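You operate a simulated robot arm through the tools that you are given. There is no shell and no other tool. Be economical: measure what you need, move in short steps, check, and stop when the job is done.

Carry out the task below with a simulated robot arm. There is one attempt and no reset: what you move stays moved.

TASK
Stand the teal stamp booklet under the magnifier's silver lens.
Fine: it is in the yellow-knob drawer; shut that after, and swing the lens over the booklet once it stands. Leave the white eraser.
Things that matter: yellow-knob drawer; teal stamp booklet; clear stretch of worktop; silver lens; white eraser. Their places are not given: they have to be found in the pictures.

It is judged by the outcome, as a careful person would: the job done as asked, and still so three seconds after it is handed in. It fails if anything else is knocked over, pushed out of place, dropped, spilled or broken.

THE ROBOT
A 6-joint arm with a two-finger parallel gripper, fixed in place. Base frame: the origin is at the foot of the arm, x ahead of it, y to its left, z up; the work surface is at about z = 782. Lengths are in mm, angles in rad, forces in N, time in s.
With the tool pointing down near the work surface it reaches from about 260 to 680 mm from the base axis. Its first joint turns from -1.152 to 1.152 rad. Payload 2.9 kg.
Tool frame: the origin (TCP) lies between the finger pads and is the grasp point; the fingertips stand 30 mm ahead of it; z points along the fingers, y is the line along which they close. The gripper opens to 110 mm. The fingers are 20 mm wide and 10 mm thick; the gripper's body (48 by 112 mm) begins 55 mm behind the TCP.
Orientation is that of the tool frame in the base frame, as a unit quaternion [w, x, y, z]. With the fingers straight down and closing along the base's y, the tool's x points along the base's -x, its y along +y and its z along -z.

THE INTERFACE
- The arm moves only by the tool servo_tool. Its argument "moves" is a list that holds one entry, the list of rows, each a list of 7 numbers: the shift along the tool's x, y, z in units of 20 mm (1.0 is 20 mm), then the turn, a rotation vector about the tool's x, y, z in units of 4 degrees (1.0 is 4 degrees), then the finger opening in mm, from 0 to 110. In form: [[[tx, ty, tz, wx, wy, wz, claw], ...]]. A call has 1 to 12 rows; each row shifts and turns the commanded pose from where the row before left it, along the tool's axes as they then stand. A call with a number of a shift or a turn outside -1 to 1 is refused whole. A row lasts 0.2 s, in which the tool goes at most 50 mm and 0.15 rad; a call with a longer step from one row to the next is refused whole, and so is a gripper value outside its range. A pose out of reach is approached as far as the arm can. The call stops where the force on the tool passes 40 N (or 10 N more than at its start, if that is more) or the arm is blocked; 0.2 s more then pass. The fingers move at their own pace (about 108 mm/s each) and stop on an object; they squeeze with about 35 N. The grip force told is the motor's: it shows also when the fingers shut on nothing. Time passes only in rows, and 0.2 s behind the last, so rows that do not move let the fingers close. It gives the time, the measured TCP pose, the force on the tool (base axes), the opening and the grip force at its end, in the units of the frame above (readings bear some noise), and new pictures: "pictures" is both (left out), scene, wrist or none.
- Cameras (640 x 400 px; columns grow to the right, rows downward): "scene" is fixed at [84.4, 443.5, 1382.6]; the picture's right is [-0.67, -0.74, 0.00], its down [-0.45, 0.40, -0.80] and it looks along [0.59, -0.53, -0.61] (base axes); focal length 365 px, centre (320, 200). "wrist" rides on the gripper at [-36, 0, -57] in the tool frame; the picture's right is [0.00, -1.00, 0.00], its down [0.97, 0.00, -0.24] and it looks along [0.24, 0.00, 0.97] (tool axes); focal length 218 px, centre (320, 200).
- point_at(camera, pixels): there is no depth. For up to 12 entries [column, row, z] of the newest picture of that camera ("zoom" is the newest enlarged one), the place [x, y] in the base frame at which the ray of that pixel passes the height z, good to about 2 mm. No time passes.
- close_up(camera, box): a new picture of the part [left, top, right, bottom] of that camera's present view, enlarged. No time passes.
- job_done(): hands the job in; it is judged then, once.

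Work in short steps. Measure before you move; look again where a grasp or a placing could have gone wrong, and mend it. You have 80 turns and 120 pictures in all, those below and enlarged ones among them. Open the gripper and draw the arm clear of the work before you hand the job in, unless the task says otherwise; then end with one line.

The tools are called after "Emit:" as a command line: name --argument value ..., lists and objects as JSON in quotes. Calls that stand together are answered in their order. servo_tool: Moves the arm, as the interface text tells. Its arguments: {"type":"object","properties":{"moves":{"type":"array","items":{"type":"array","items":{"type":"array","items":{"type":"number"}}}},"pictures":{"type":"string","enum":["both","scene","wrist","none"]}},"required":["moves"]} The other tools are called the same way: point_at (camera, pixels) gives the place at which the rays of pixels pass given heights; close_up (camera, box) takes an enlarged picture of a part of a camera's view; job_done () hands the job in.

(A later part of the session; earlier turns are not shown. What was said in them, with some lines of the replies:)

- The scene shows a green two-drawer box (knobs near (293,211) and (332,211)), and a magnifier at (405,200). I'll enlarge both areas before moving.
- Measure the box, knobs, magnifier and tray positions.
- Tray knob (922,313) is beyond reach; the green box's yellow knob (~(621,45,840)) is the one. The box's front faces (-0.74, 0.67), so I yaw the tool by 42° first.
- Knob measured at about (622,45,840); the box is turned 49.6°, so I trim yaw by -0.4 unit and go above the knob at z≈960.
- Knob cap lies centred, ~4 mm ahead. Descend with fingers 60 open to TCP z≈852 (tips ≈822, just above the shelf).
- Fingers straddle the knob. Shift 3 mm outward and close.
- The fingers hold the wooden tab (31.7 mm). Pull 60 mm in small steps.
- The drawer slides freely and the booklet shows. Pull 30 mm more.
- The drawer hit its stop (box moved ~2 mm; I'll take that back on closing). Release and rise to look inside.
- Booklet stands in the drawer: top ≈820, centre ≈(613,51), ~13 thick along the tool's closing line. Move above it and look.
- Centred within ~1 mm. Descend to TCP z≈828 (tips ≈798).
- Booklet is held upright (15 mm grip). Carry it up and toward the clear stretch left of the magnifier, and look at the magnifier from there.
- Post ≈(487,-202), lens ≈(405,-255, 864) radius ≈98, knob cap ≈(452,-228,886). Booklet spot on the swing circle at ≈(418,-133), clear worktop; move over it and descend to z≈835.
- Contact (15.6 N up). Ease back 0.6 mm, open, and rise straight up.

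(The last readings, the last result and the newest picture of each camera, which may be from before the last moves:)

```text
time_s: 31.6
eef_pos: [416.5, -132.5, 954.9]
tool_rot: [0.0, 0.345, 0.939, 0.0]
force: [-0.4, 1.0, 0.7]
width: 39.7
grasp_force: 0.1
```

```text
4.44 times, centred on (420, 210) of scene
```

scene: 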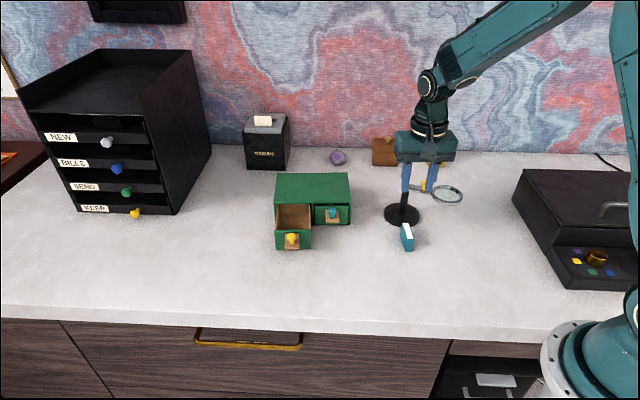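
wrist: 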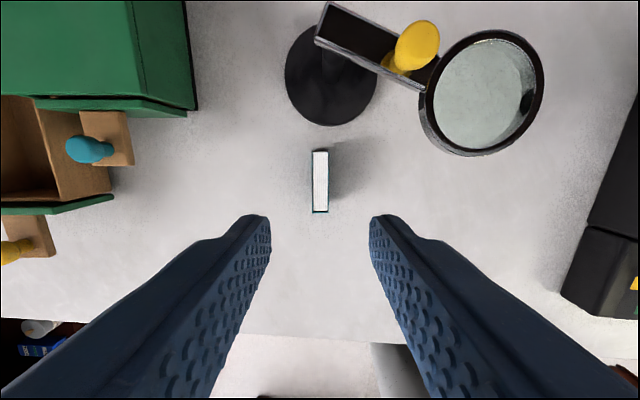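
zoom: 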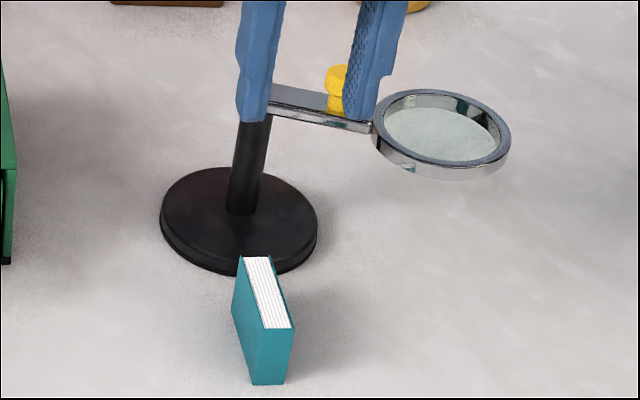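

Booklet stands at its spot. Measure booklet, lens, knob and post from here.

Emit:
point_at --camera "wrist" --pixels '[[320, 150, 815], [320, 212, 815], [487, 92, 864], [420, 43, 886], [329, 76, 785], [333, 0, 864], [315, 40, 864], [423, 90, 860]]'

Emit:
close_up --camera "wrist" --box '[260, 0, 560, 180]'

```text
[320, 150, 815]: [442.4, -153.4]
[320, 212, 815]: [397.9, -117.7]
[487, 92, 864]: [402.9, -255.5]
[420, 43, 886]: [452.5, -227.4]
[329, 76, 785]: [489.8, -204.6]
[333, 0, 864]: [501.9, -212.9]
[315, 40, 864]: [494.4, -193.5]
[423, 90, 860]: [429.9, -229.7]
```

```text
2.13 times, centred on (410, 90) of wrist
```

zoom: 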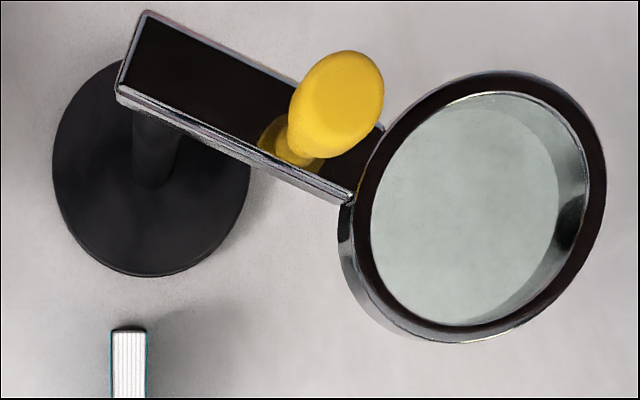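

Booklet centre ≈(420,-135), swing radius ≈96–100 from post (488,-203): lens needs ≈-76° of swing. I'll turn the tool so its closing line is tangential at the knob; first the turn.

Emit:
servo_tool --moves '[[[0, 0, 0, 0, 0, -1, 40], [0, 0, 0, 0, 0, -1, 40], [0, 0, 0, 0, 0, -1, 40], [0, 0, 0, 0, 0, -1, 40], [0, 0, 0, 0, 0, -1, 40], [0, 0, 0, 0, 0, -1, 40], [0, 0, 0, 0, 0, -1, 40], [0, 0, 0, 0, 0, -1, 40], [0, 0, 0, 0, 0, -1, 40], [0, 0, 0, 0, 0, -1, 40], [0, 0, 0, 0, 0, -1, 40], [0, 0, 0, 0, 0, -1, 40]]]' --pictures "none"

Emit:
servo_tool --moves '[[[0, 0, 0, 0, 0, -1, 40], [0, 0, 0, 0, 0, -1, 40], [0, 0, 0, 0, 0, -1, 40], [0, 0, 0, 0, 0, -1, 40], [0, 0, 0, 0, 0, -1, 40], [0, 0, 0, 0, 0, -1, 40], [0, 0, 0, 0, 0, -0.6, 40], [0, 0, 0, 0, 0, 0, 40]]]' --pictures "wrist"

```text
time_s: 34.2
eef_pos: [416.5, -130.7, 953.7]
tool_rot: [0.0, -0.068, 0.998, 0.001]
force: [0.6, -0.8, 0.1]
width: 40.1
grasp_force: 0.0
```

```text
time_s: 36.0
eef_pos: [416.9, -131.5, 954.4]
tool_rot: [0.0, -0.292, 0.956, 0.001]
force: [-0.3, -0.3, -0.5]
width: 39.9
grasp_force: 0.0
```

wrist: 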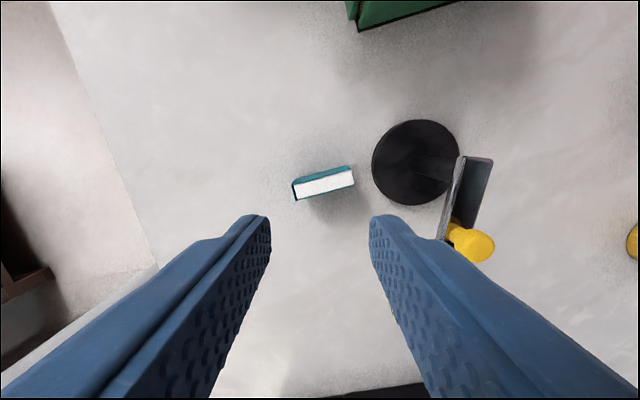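

Emit:
servo_tool --moves '[[[0.24, -0.99, 0, 0, 0, 0, 44], [0.24, -0.99, 0, 0, 0, 0, 44], [0.24, -0.99, 0, 0, 0, 0, 44], [0.24, -0.99, 0, 0, 0, 0, 44], [0.24, -0.99, 0, 0, 0, 0, 44], [0, 0, 0, 0, 0, 0, 44]]]'

Emit:
close_up --camera "scene" --box '[360, 130, 500, 250]'

```text
time_s: 37.4
eef_pos: [452.8, -227.8, 954.3]
tool_rot: [-0.001, -0.294, 0.956, 0.0]
force: [-0.5, 0.5, -0.1]
width: 43.8
grasp_force: 0.0
```

scene: 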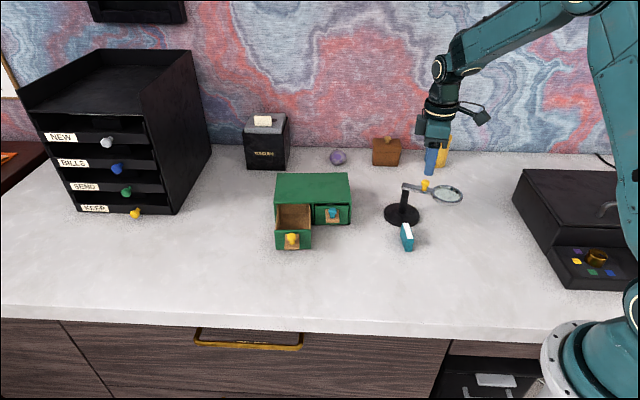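
wrist: 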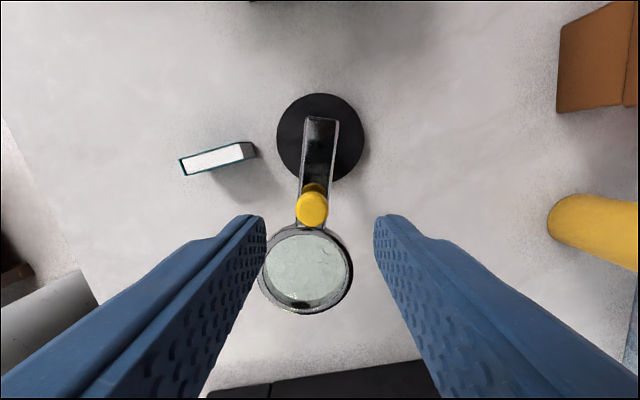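

```text
3.33 times, centred on (430, 190) of scene
```

zoom: 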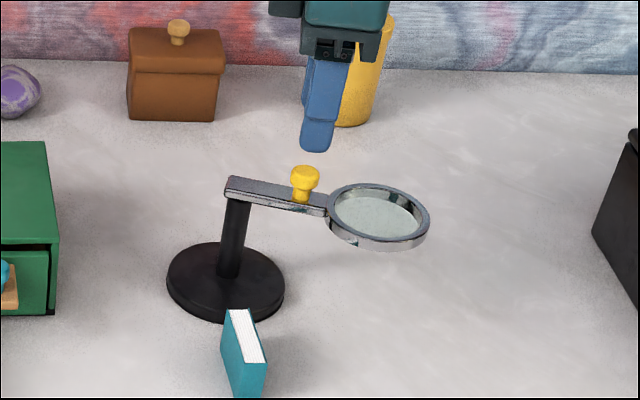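

Emit:
point_at --camera "wrist" --pixels '[[320, 137, 788], [308, 264, 864], [313, 209, 888], [320, 118, 864], [210, 157, 815]]'

```text
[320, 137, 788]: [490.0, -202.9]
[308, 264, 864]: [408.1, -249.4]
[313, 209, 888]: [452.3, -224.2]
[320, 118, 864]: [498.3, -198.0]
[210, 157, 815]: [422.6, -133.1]
```

Knob at ≈(452,-224). Align and descend around it to TCP z≈902, fingers 40 open.

Emit:
servo_tool --moves '[[[-0.08, 0.165, 0, 0, 0, 1, 40], [0, 0, 0.9, 0, 0, 0, 40], [0, 0, 0.9, 0, 0, 0, 40], [0, 0, 0.8, 0, 0, 0, 40], [0, 0, 0, 0, 0, 0, 40]]]'

Emit:
close_up --camera "scene" --box '[380, 150, 480, 230]'

```text
time_s: 38.6
eef_pos: [452.7, -223.1, 900.4]
tool_rot: [0.0, -0.26, 0.966, -0.001]
force: [-0.3, 0.1, -1.0]
width: 40.0
grasp_force: 0.1
```

scene: 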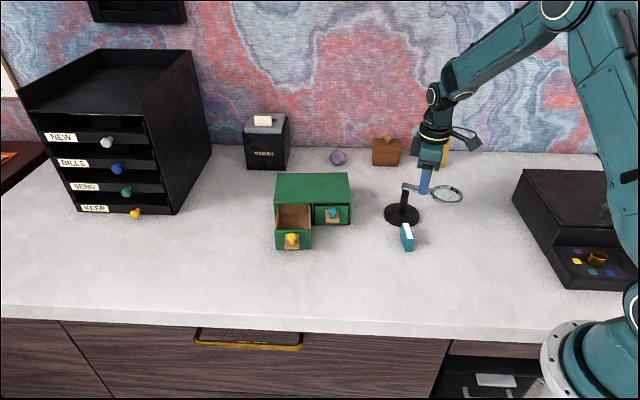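
wrist: 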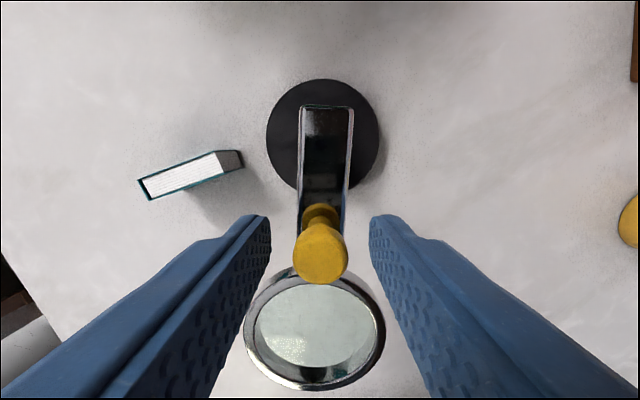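

```text
5.00 times, centred on (430, 190) of scene
```

zoom: 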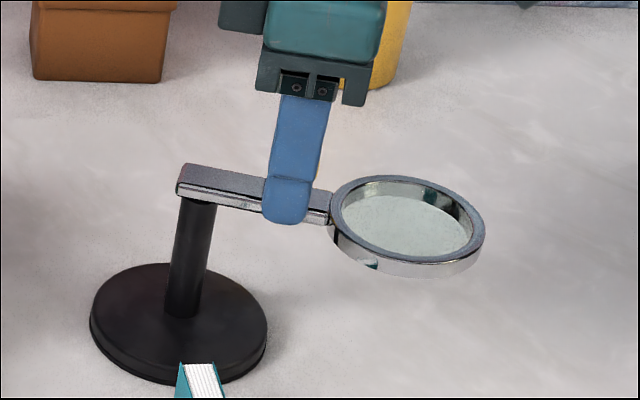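

Well aligned. Close to a loose cage (24 mm) and start the arc about the post: 4 rows of 4°.

Emit:
servo_tool --moves '[[[0, 0, 0, 0, 0, 0, 23], [0, 0, 0, 0, 0, 0, 23], [-0.005, 0.147, 0, 0, 0, 1, 23], [-0.005, 0.147, 0, 0, 0, 1, 23], [-0.005, 0.147, 0, 0, 0, 1, 23], [-0.005, 0.147, 0, 0, 0, 1, 23], [0, 0, 0, 0, 0, 0, 23]]]'

```text
time_s: 40.2
eef_pos: [447.3, -212.7, 901.0]
tool_rot: [0.0, -0.121, 0.993, 0.0]
force: [-0.2, -0.1, -0.1]
width: 23.1
grasp_force: 0.3
```

scene: 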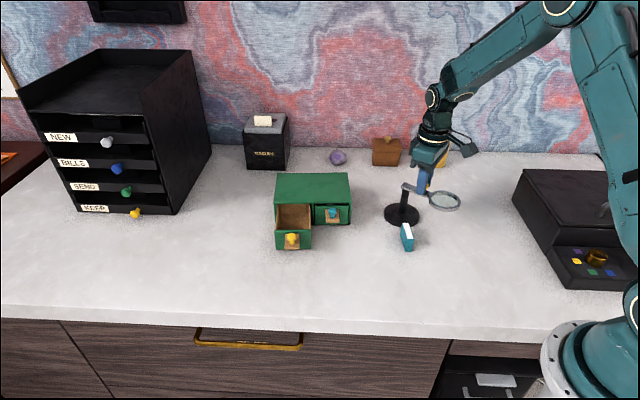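
wrist: 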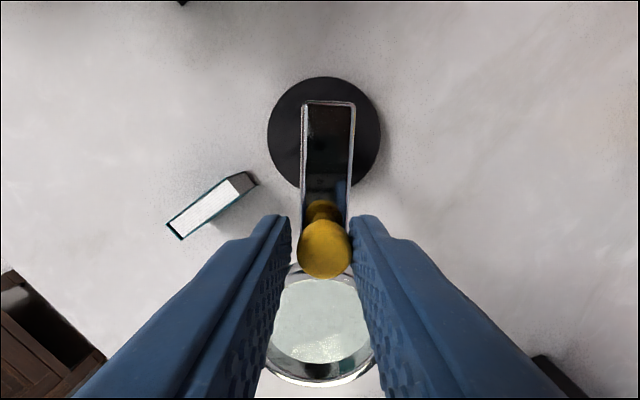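

The lens follows and the base stays put. Continue 10 more rows.

Emit:
servo_tool --moves '[[[-0.005, 0.147, 0, 0, 0, 1, 23], [-0.005, 0.147, 0, 0, 0, 1, 23], [-0.005, 0.147, 0, 0, 0, 1, 23], [-0.005, 0.147, 0, 0, 0, 1, 23], [-0.005, 0.147, 0, 0, 0, 1, 23], [-0.005, 0.147, 0, 0, 0, 1, 23], [-0.005, 0.147, 0, 0, 0, 1, 23], [-0.005, 0.147, 0, 0, 0, 1, 23], [-0.005, 0.147, 0, 0, 0, 1, 23], [-0.005, 0.147, 0, 0, 0, 1, 23], [0, 0, 0, 0, 0, 0, 23]]]'

```text
time_s: 42.6
eef_pos: [450.2, -184.9, 900.8]
tool_rot: [0.0, 0.225, 0.974, -0.001]
force: [-0.1, -0.1, 0.3]
width: 22.9
grasp_force: 0.4
```

scene: 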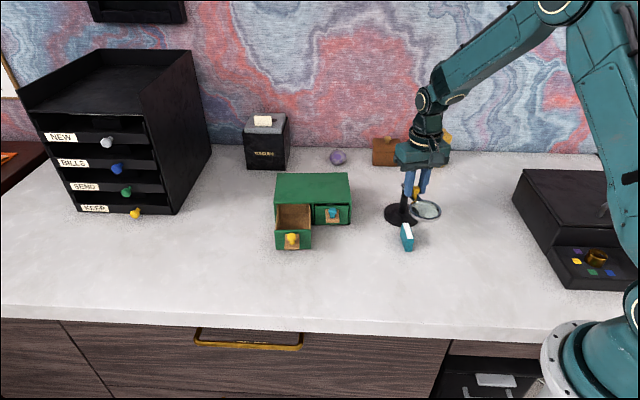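
wrist: 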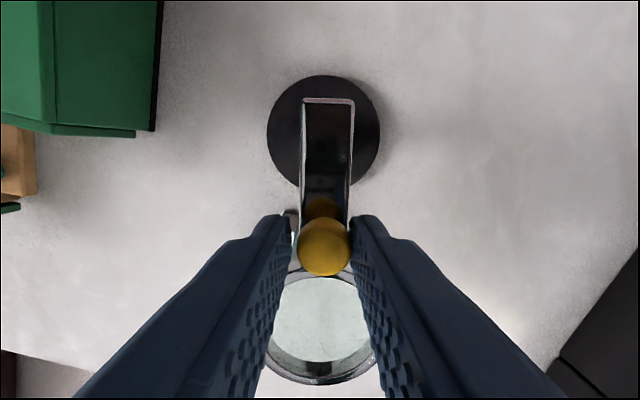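

Emit:
servo_tool --moves '[[[-0.005, 0.147, 0, 0, 0, 1, 23], [-0.005, 0.147, 0, 0, 0, 1, 23], [-0.005, 0.147, 0, 0, 0, 1, 23], [-0.005, 0.147, 0, 0, 0, 1, 23], [-0.005, 0.147, 0, 0, 0, 1, 23], [0, 0.044, 0, 0, 0, 0.3, 23], [0, 0, 0, 0, 0, 0, 23], [0, 0, 0, 0, 0, 0, 40], [0, 0, 0, 0, 0, 0, 40], [0, 0, -0.8, 0, 0, 0, 40], [0, 0, -1, 0, 0, 0, 40], [0, 0, -1, 0, 0, 0, 40]]]'

Emit:
close_up --camera "scene" --box '[360, 165, 480, 255]'

```text
time_s: 45.2
eef_pos: [459.5, -171.1, 957.6]
tool_rot: [0.0, 0.4, 0.917, 0.001]
force: [0.2, 0.6, -0.2]
width: 39.9
grasp_force: 0.1
```

scene: 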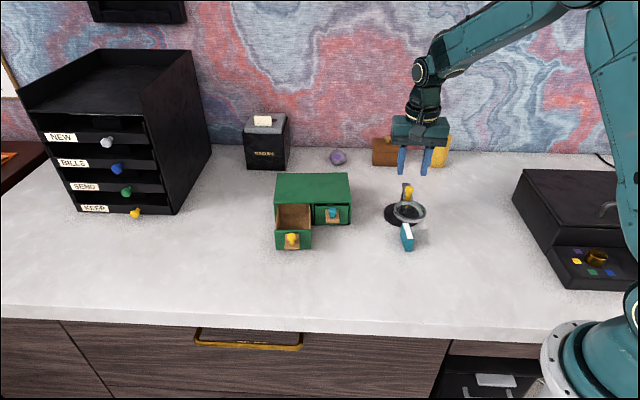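
wrist: 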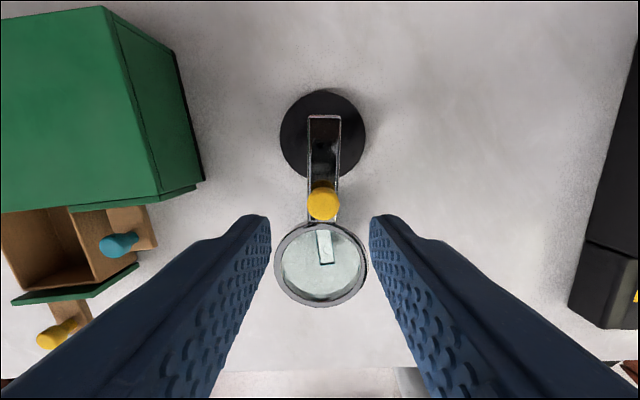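

```text
4.44 times, centred on (420, 210) of scene
```

zoom: 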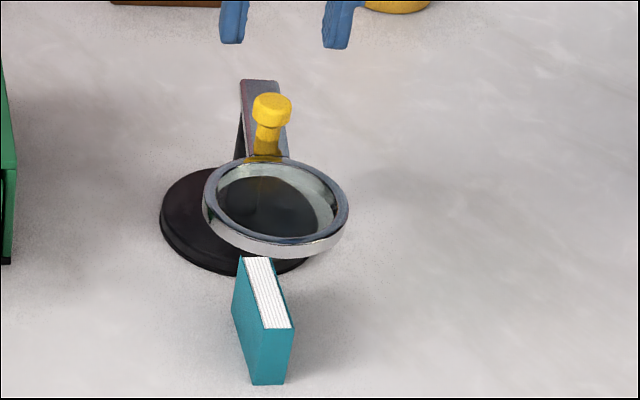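

Emit:
point_at --camera "wrist" --pixels '[[320, 264, 862], [325, 246, 815], [322, 134, 788]]'

```text
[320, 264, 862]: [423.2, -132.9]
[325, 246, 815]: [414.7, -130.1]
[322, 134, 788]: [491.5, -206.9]
```

Lens centre (423,-133) is over the booklet (421,-134). Now go to the open drawer's tab (grip pose ≈(549.6,106.5)).

Emit:
servo_tool --moves '[[[0, 0, -0.5, 0, 0, -1, 60], [0, 0, -0.5, 0, 0, -0.67, 60], [0.398, 0.963, 0, 0, 0, 0, 60], [0.398, 0.963, 0, 0, 0, 0, 60], [0.398, 0.963, 0, 0, 0, 0, 60], [0.398, 0.963, 0, 0, 0, 0, 60], [0.398, 0.963, 0, 0, 0, 0, 60], [0.398, 0.963, 0, 0, 0, 0, 60], [0.398, 0.963, 0, 0, 0, 0, 60], [0.398, 0.963, 0, 0, 0, 0, 60], [0.398, 0.963, 0, 0, 0, 0, 60], [0.398, 0.963, 0, 0, 0, 0, 60]]]' --pictures "none"

Emit:
servo_tool --moves '[[[0.398, 0.963, 0, 0, 0, 0, 60], [0.398, 0.963, 0, 0, 0, 0, 60], [0.398, 0.963, 0, 0, 0, 0, 60], [0.398, 0.963, 0, 0, 0, 0, 60], [0, 0, 0, 0, 0, 0, 60]]]'

```text
time_s: 47.8
eef_pos: [523.7, 26.9, 979.1]
tool_rot: [-0.001, 0.346, 0.938, 0.0]
force: [0.9, 0.1, 0.4]
width: 60.0
grasp_force: 0.0
```

```text
time_s: 49.0
eef_pos: [549.3, 105.7, 978.6]
tool_rot: [0.0, 0.346, 0.938, 0.001]
force: [-0.6, -0.4, 0.6]
width: 59.9
grasp_force: 0.1
```

scene: 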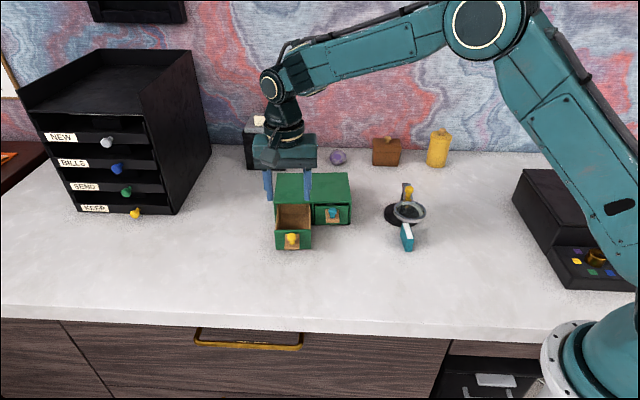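
wrist: 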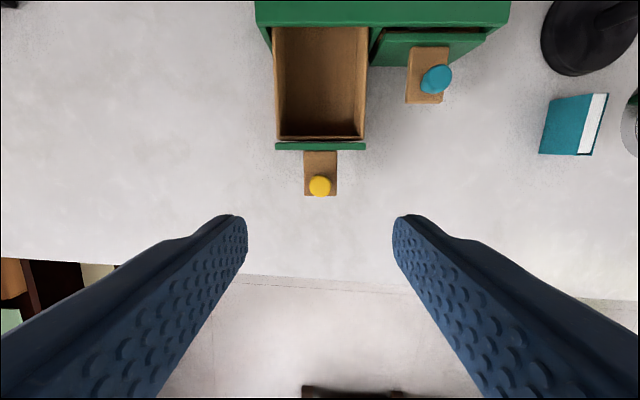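

Tab centred. Descend to 850 and grip.

Emit:
servo_tool --moves '[[[0, 0, 0.92, 0, 0, 0, 60], [0, 0, 0.92, 0, 0, 0, 60], [0, 0, 0.92, 0, 0, 0, 60], [0, 0, 0.92, 0, 0, 0, 60], [0, 0, 0.92, 0, 0, 0, 60], [0, 0, 0.92, 0, 0, 0, 60], [0, 0, 0.9, 0, 0, 0, 60], [0, 0, 0, 0, 0, 0, 10], [0, 0, 0, 0, 0, 0, 10], [0, 0, 0, 0, 0, 0, 10]]]' --pictures "wrist"

```text
time_s: 51.2
eef_pos: [549.6, 106.4, 848.1]
tool_rot: [0.0, 0.347, 0.938, -0.002]
force: [-7.2, -8.9, 4.5]
width: 31.8
grasp_force: 34.9
```

wrist: 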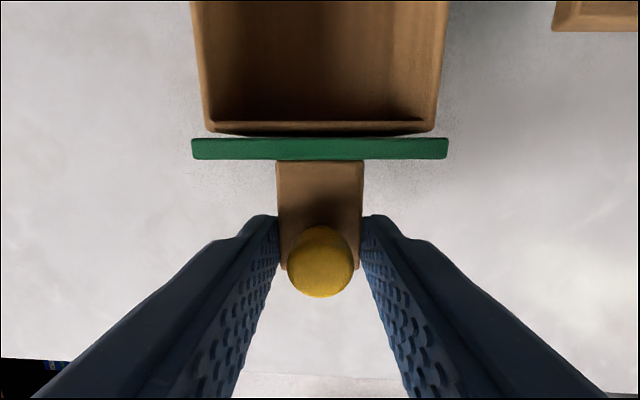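

Gripped. Push in 80 mm.

Emit:
servo_tool --moves '[[[-0.4, 0, 0, 0, 0, 0, 10], [-0.4, 0, 0, 0, 0, 0, 10], [-0.4, 0, 0, 0, 0, 0, 10], [-0.4, 0, 0, 0, 0, 0, 10], [-0.4, 0, 0, 0, 0, 0, 10], [-0.4, 0, 0, 0, 0, 0, 10], [-0.4, 0, 0, 0, 0, 0, 10], [-0.4, 0, 0, 0, 0, 0, 10], [-0.4, 0, 0, 0, 0, 0, 10], [-0.4, 0, 0, 0, 0, 0, 10], [0, 0, 0, 0, 0, 0, 10]]]' --pictures "wrist"

Emit:
close_up --camera "scene" --box '[260, 165, 360, 230]'

```text
time_s: 53.6
eef_pos: [611.7, 54.8, 847.4]
tool_rot: [-0.001, 0.345, 0.939, -0.001]
force: [-2.6, -2.8, 1.2]
width: 31.7
grasp_force: 35.1
```

wrist: 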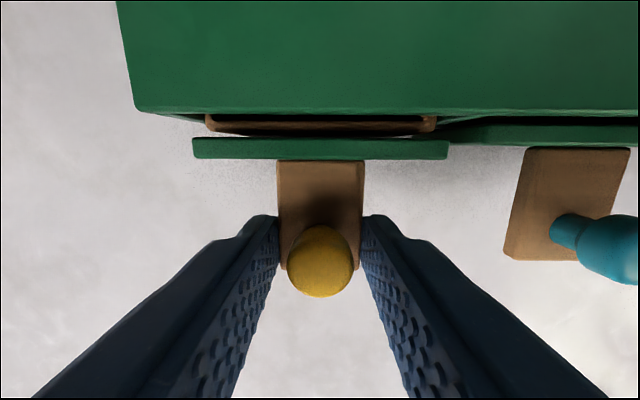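

```text
6.15 times, centred on (310, 198) of scene
```

zoom: 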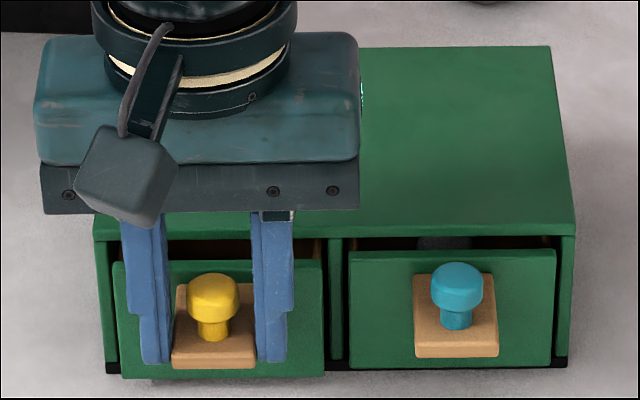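

Nearly shut; push in small steps toward the original TCP (≈(618.4,47.9)).

Emit:
servo_tool --moves '[[[-0.15, 0, 0, 0, 0, 0, 10], [-0.1, 0, 0, 0, 0, 0, 10], [-0.1, 0, 0, 0, 0, 0, 10], [-0.08, 0, 0, 0, 0, 0, 10], [0, 0, 0, 0, 0, 0, 10]]]' --pictures "wrist"

Emit:
close_up --camera "scene" --box '[260, 165, 360, 230]'

```text
time_s: 54.8
eef_pos: [618.3, 50.1, 849.4]
tool_rot: [-0.001, 0.344, 0.939, -0.001]
force: [-5.2, 9.6, -0.2]
width: 31.8
grasp_force: 35.0
```

wrist: 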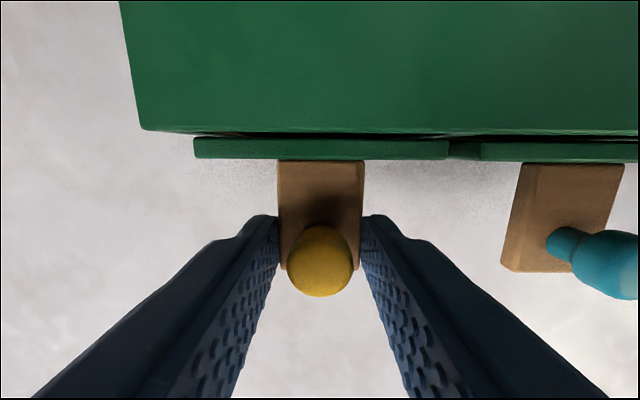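

```text
6.15 times, centred on (310, 198) of scene
```

zoom: 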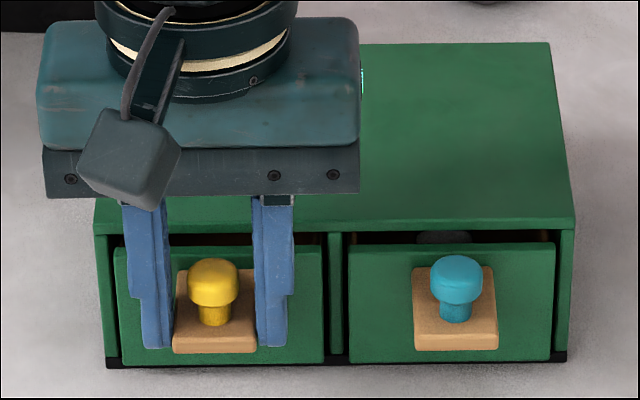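

Drawer is flush with its neighbour and the box is back at its first place. Release and draw clear.

Emit:
servo_tool --moves '[[[0.03, 0, 0, 0, 0, 0, 10], [0, 0, 0, 0, 0, 0, 60], [0, 0, 0, 0, 0, 0, 60], [0, 0, -0.7, 0, 0, 0, 60], [0, 0, -1, 0, 0, 0, 60], [0, 0, -1, 0, 0, 0, 60], [0, 0, -1, 0, 0, 0, 60], [0, 0, -1, 0, 0, 0, 60], [0, 0, -1, 0, 0, 0, 60], [0, 0, -1, 0, 0, 0, 60], [0, 0, -1, 0, 0, 0, 60], [0, 0, 0, 0, 0, 0, 60]]]'

Emit:
close_up --camera "scene" --box '[260, 150, 460, 260]'

```text
time_s: 57.4
eef_pos: [617.4, 49.6, 1003.9]
tool_rot: [0.001, 0.346, 0.938, -0.001]
force: [0.4, 0.8, 0.0]
width: 59.9
grasp_force: 0.1
```

scene: 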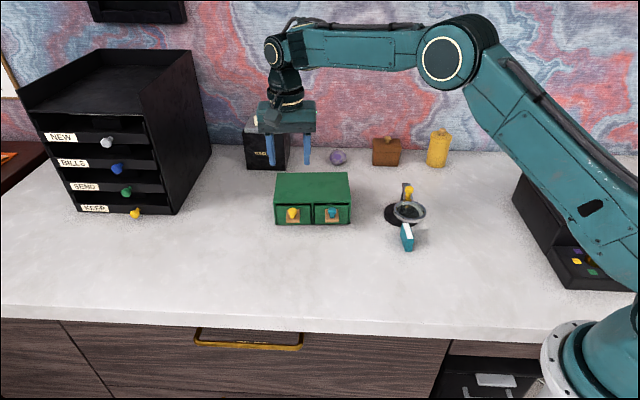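
wrist: 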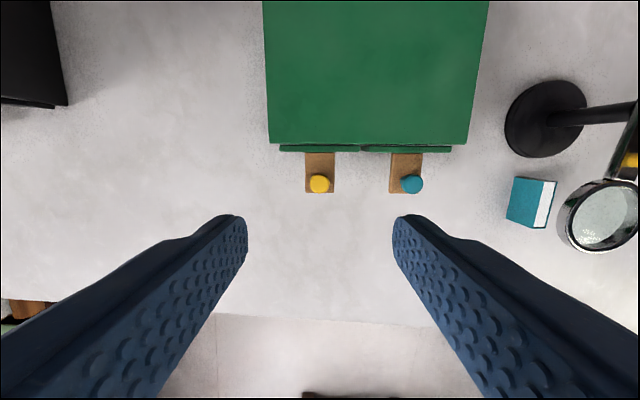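

```text
3.20 times, centred on (360, 205) of scene
```

zoom: 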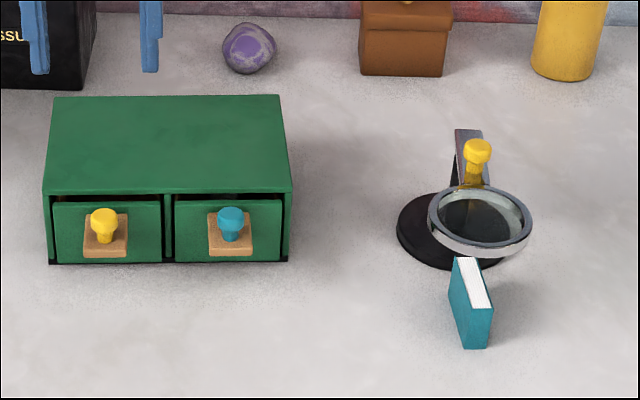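

The drawer is shut, the booklet stands under the lens, nothing else has moved, and the arm is clear.

Emit:
job_done

```text
The job is handed in.
```

The teal stamp booklet stands on the worktop with the silver lens swung over it. The yellow-knob drawer is shut, and I never touched the white eraser (I didn't see it in that drawer).
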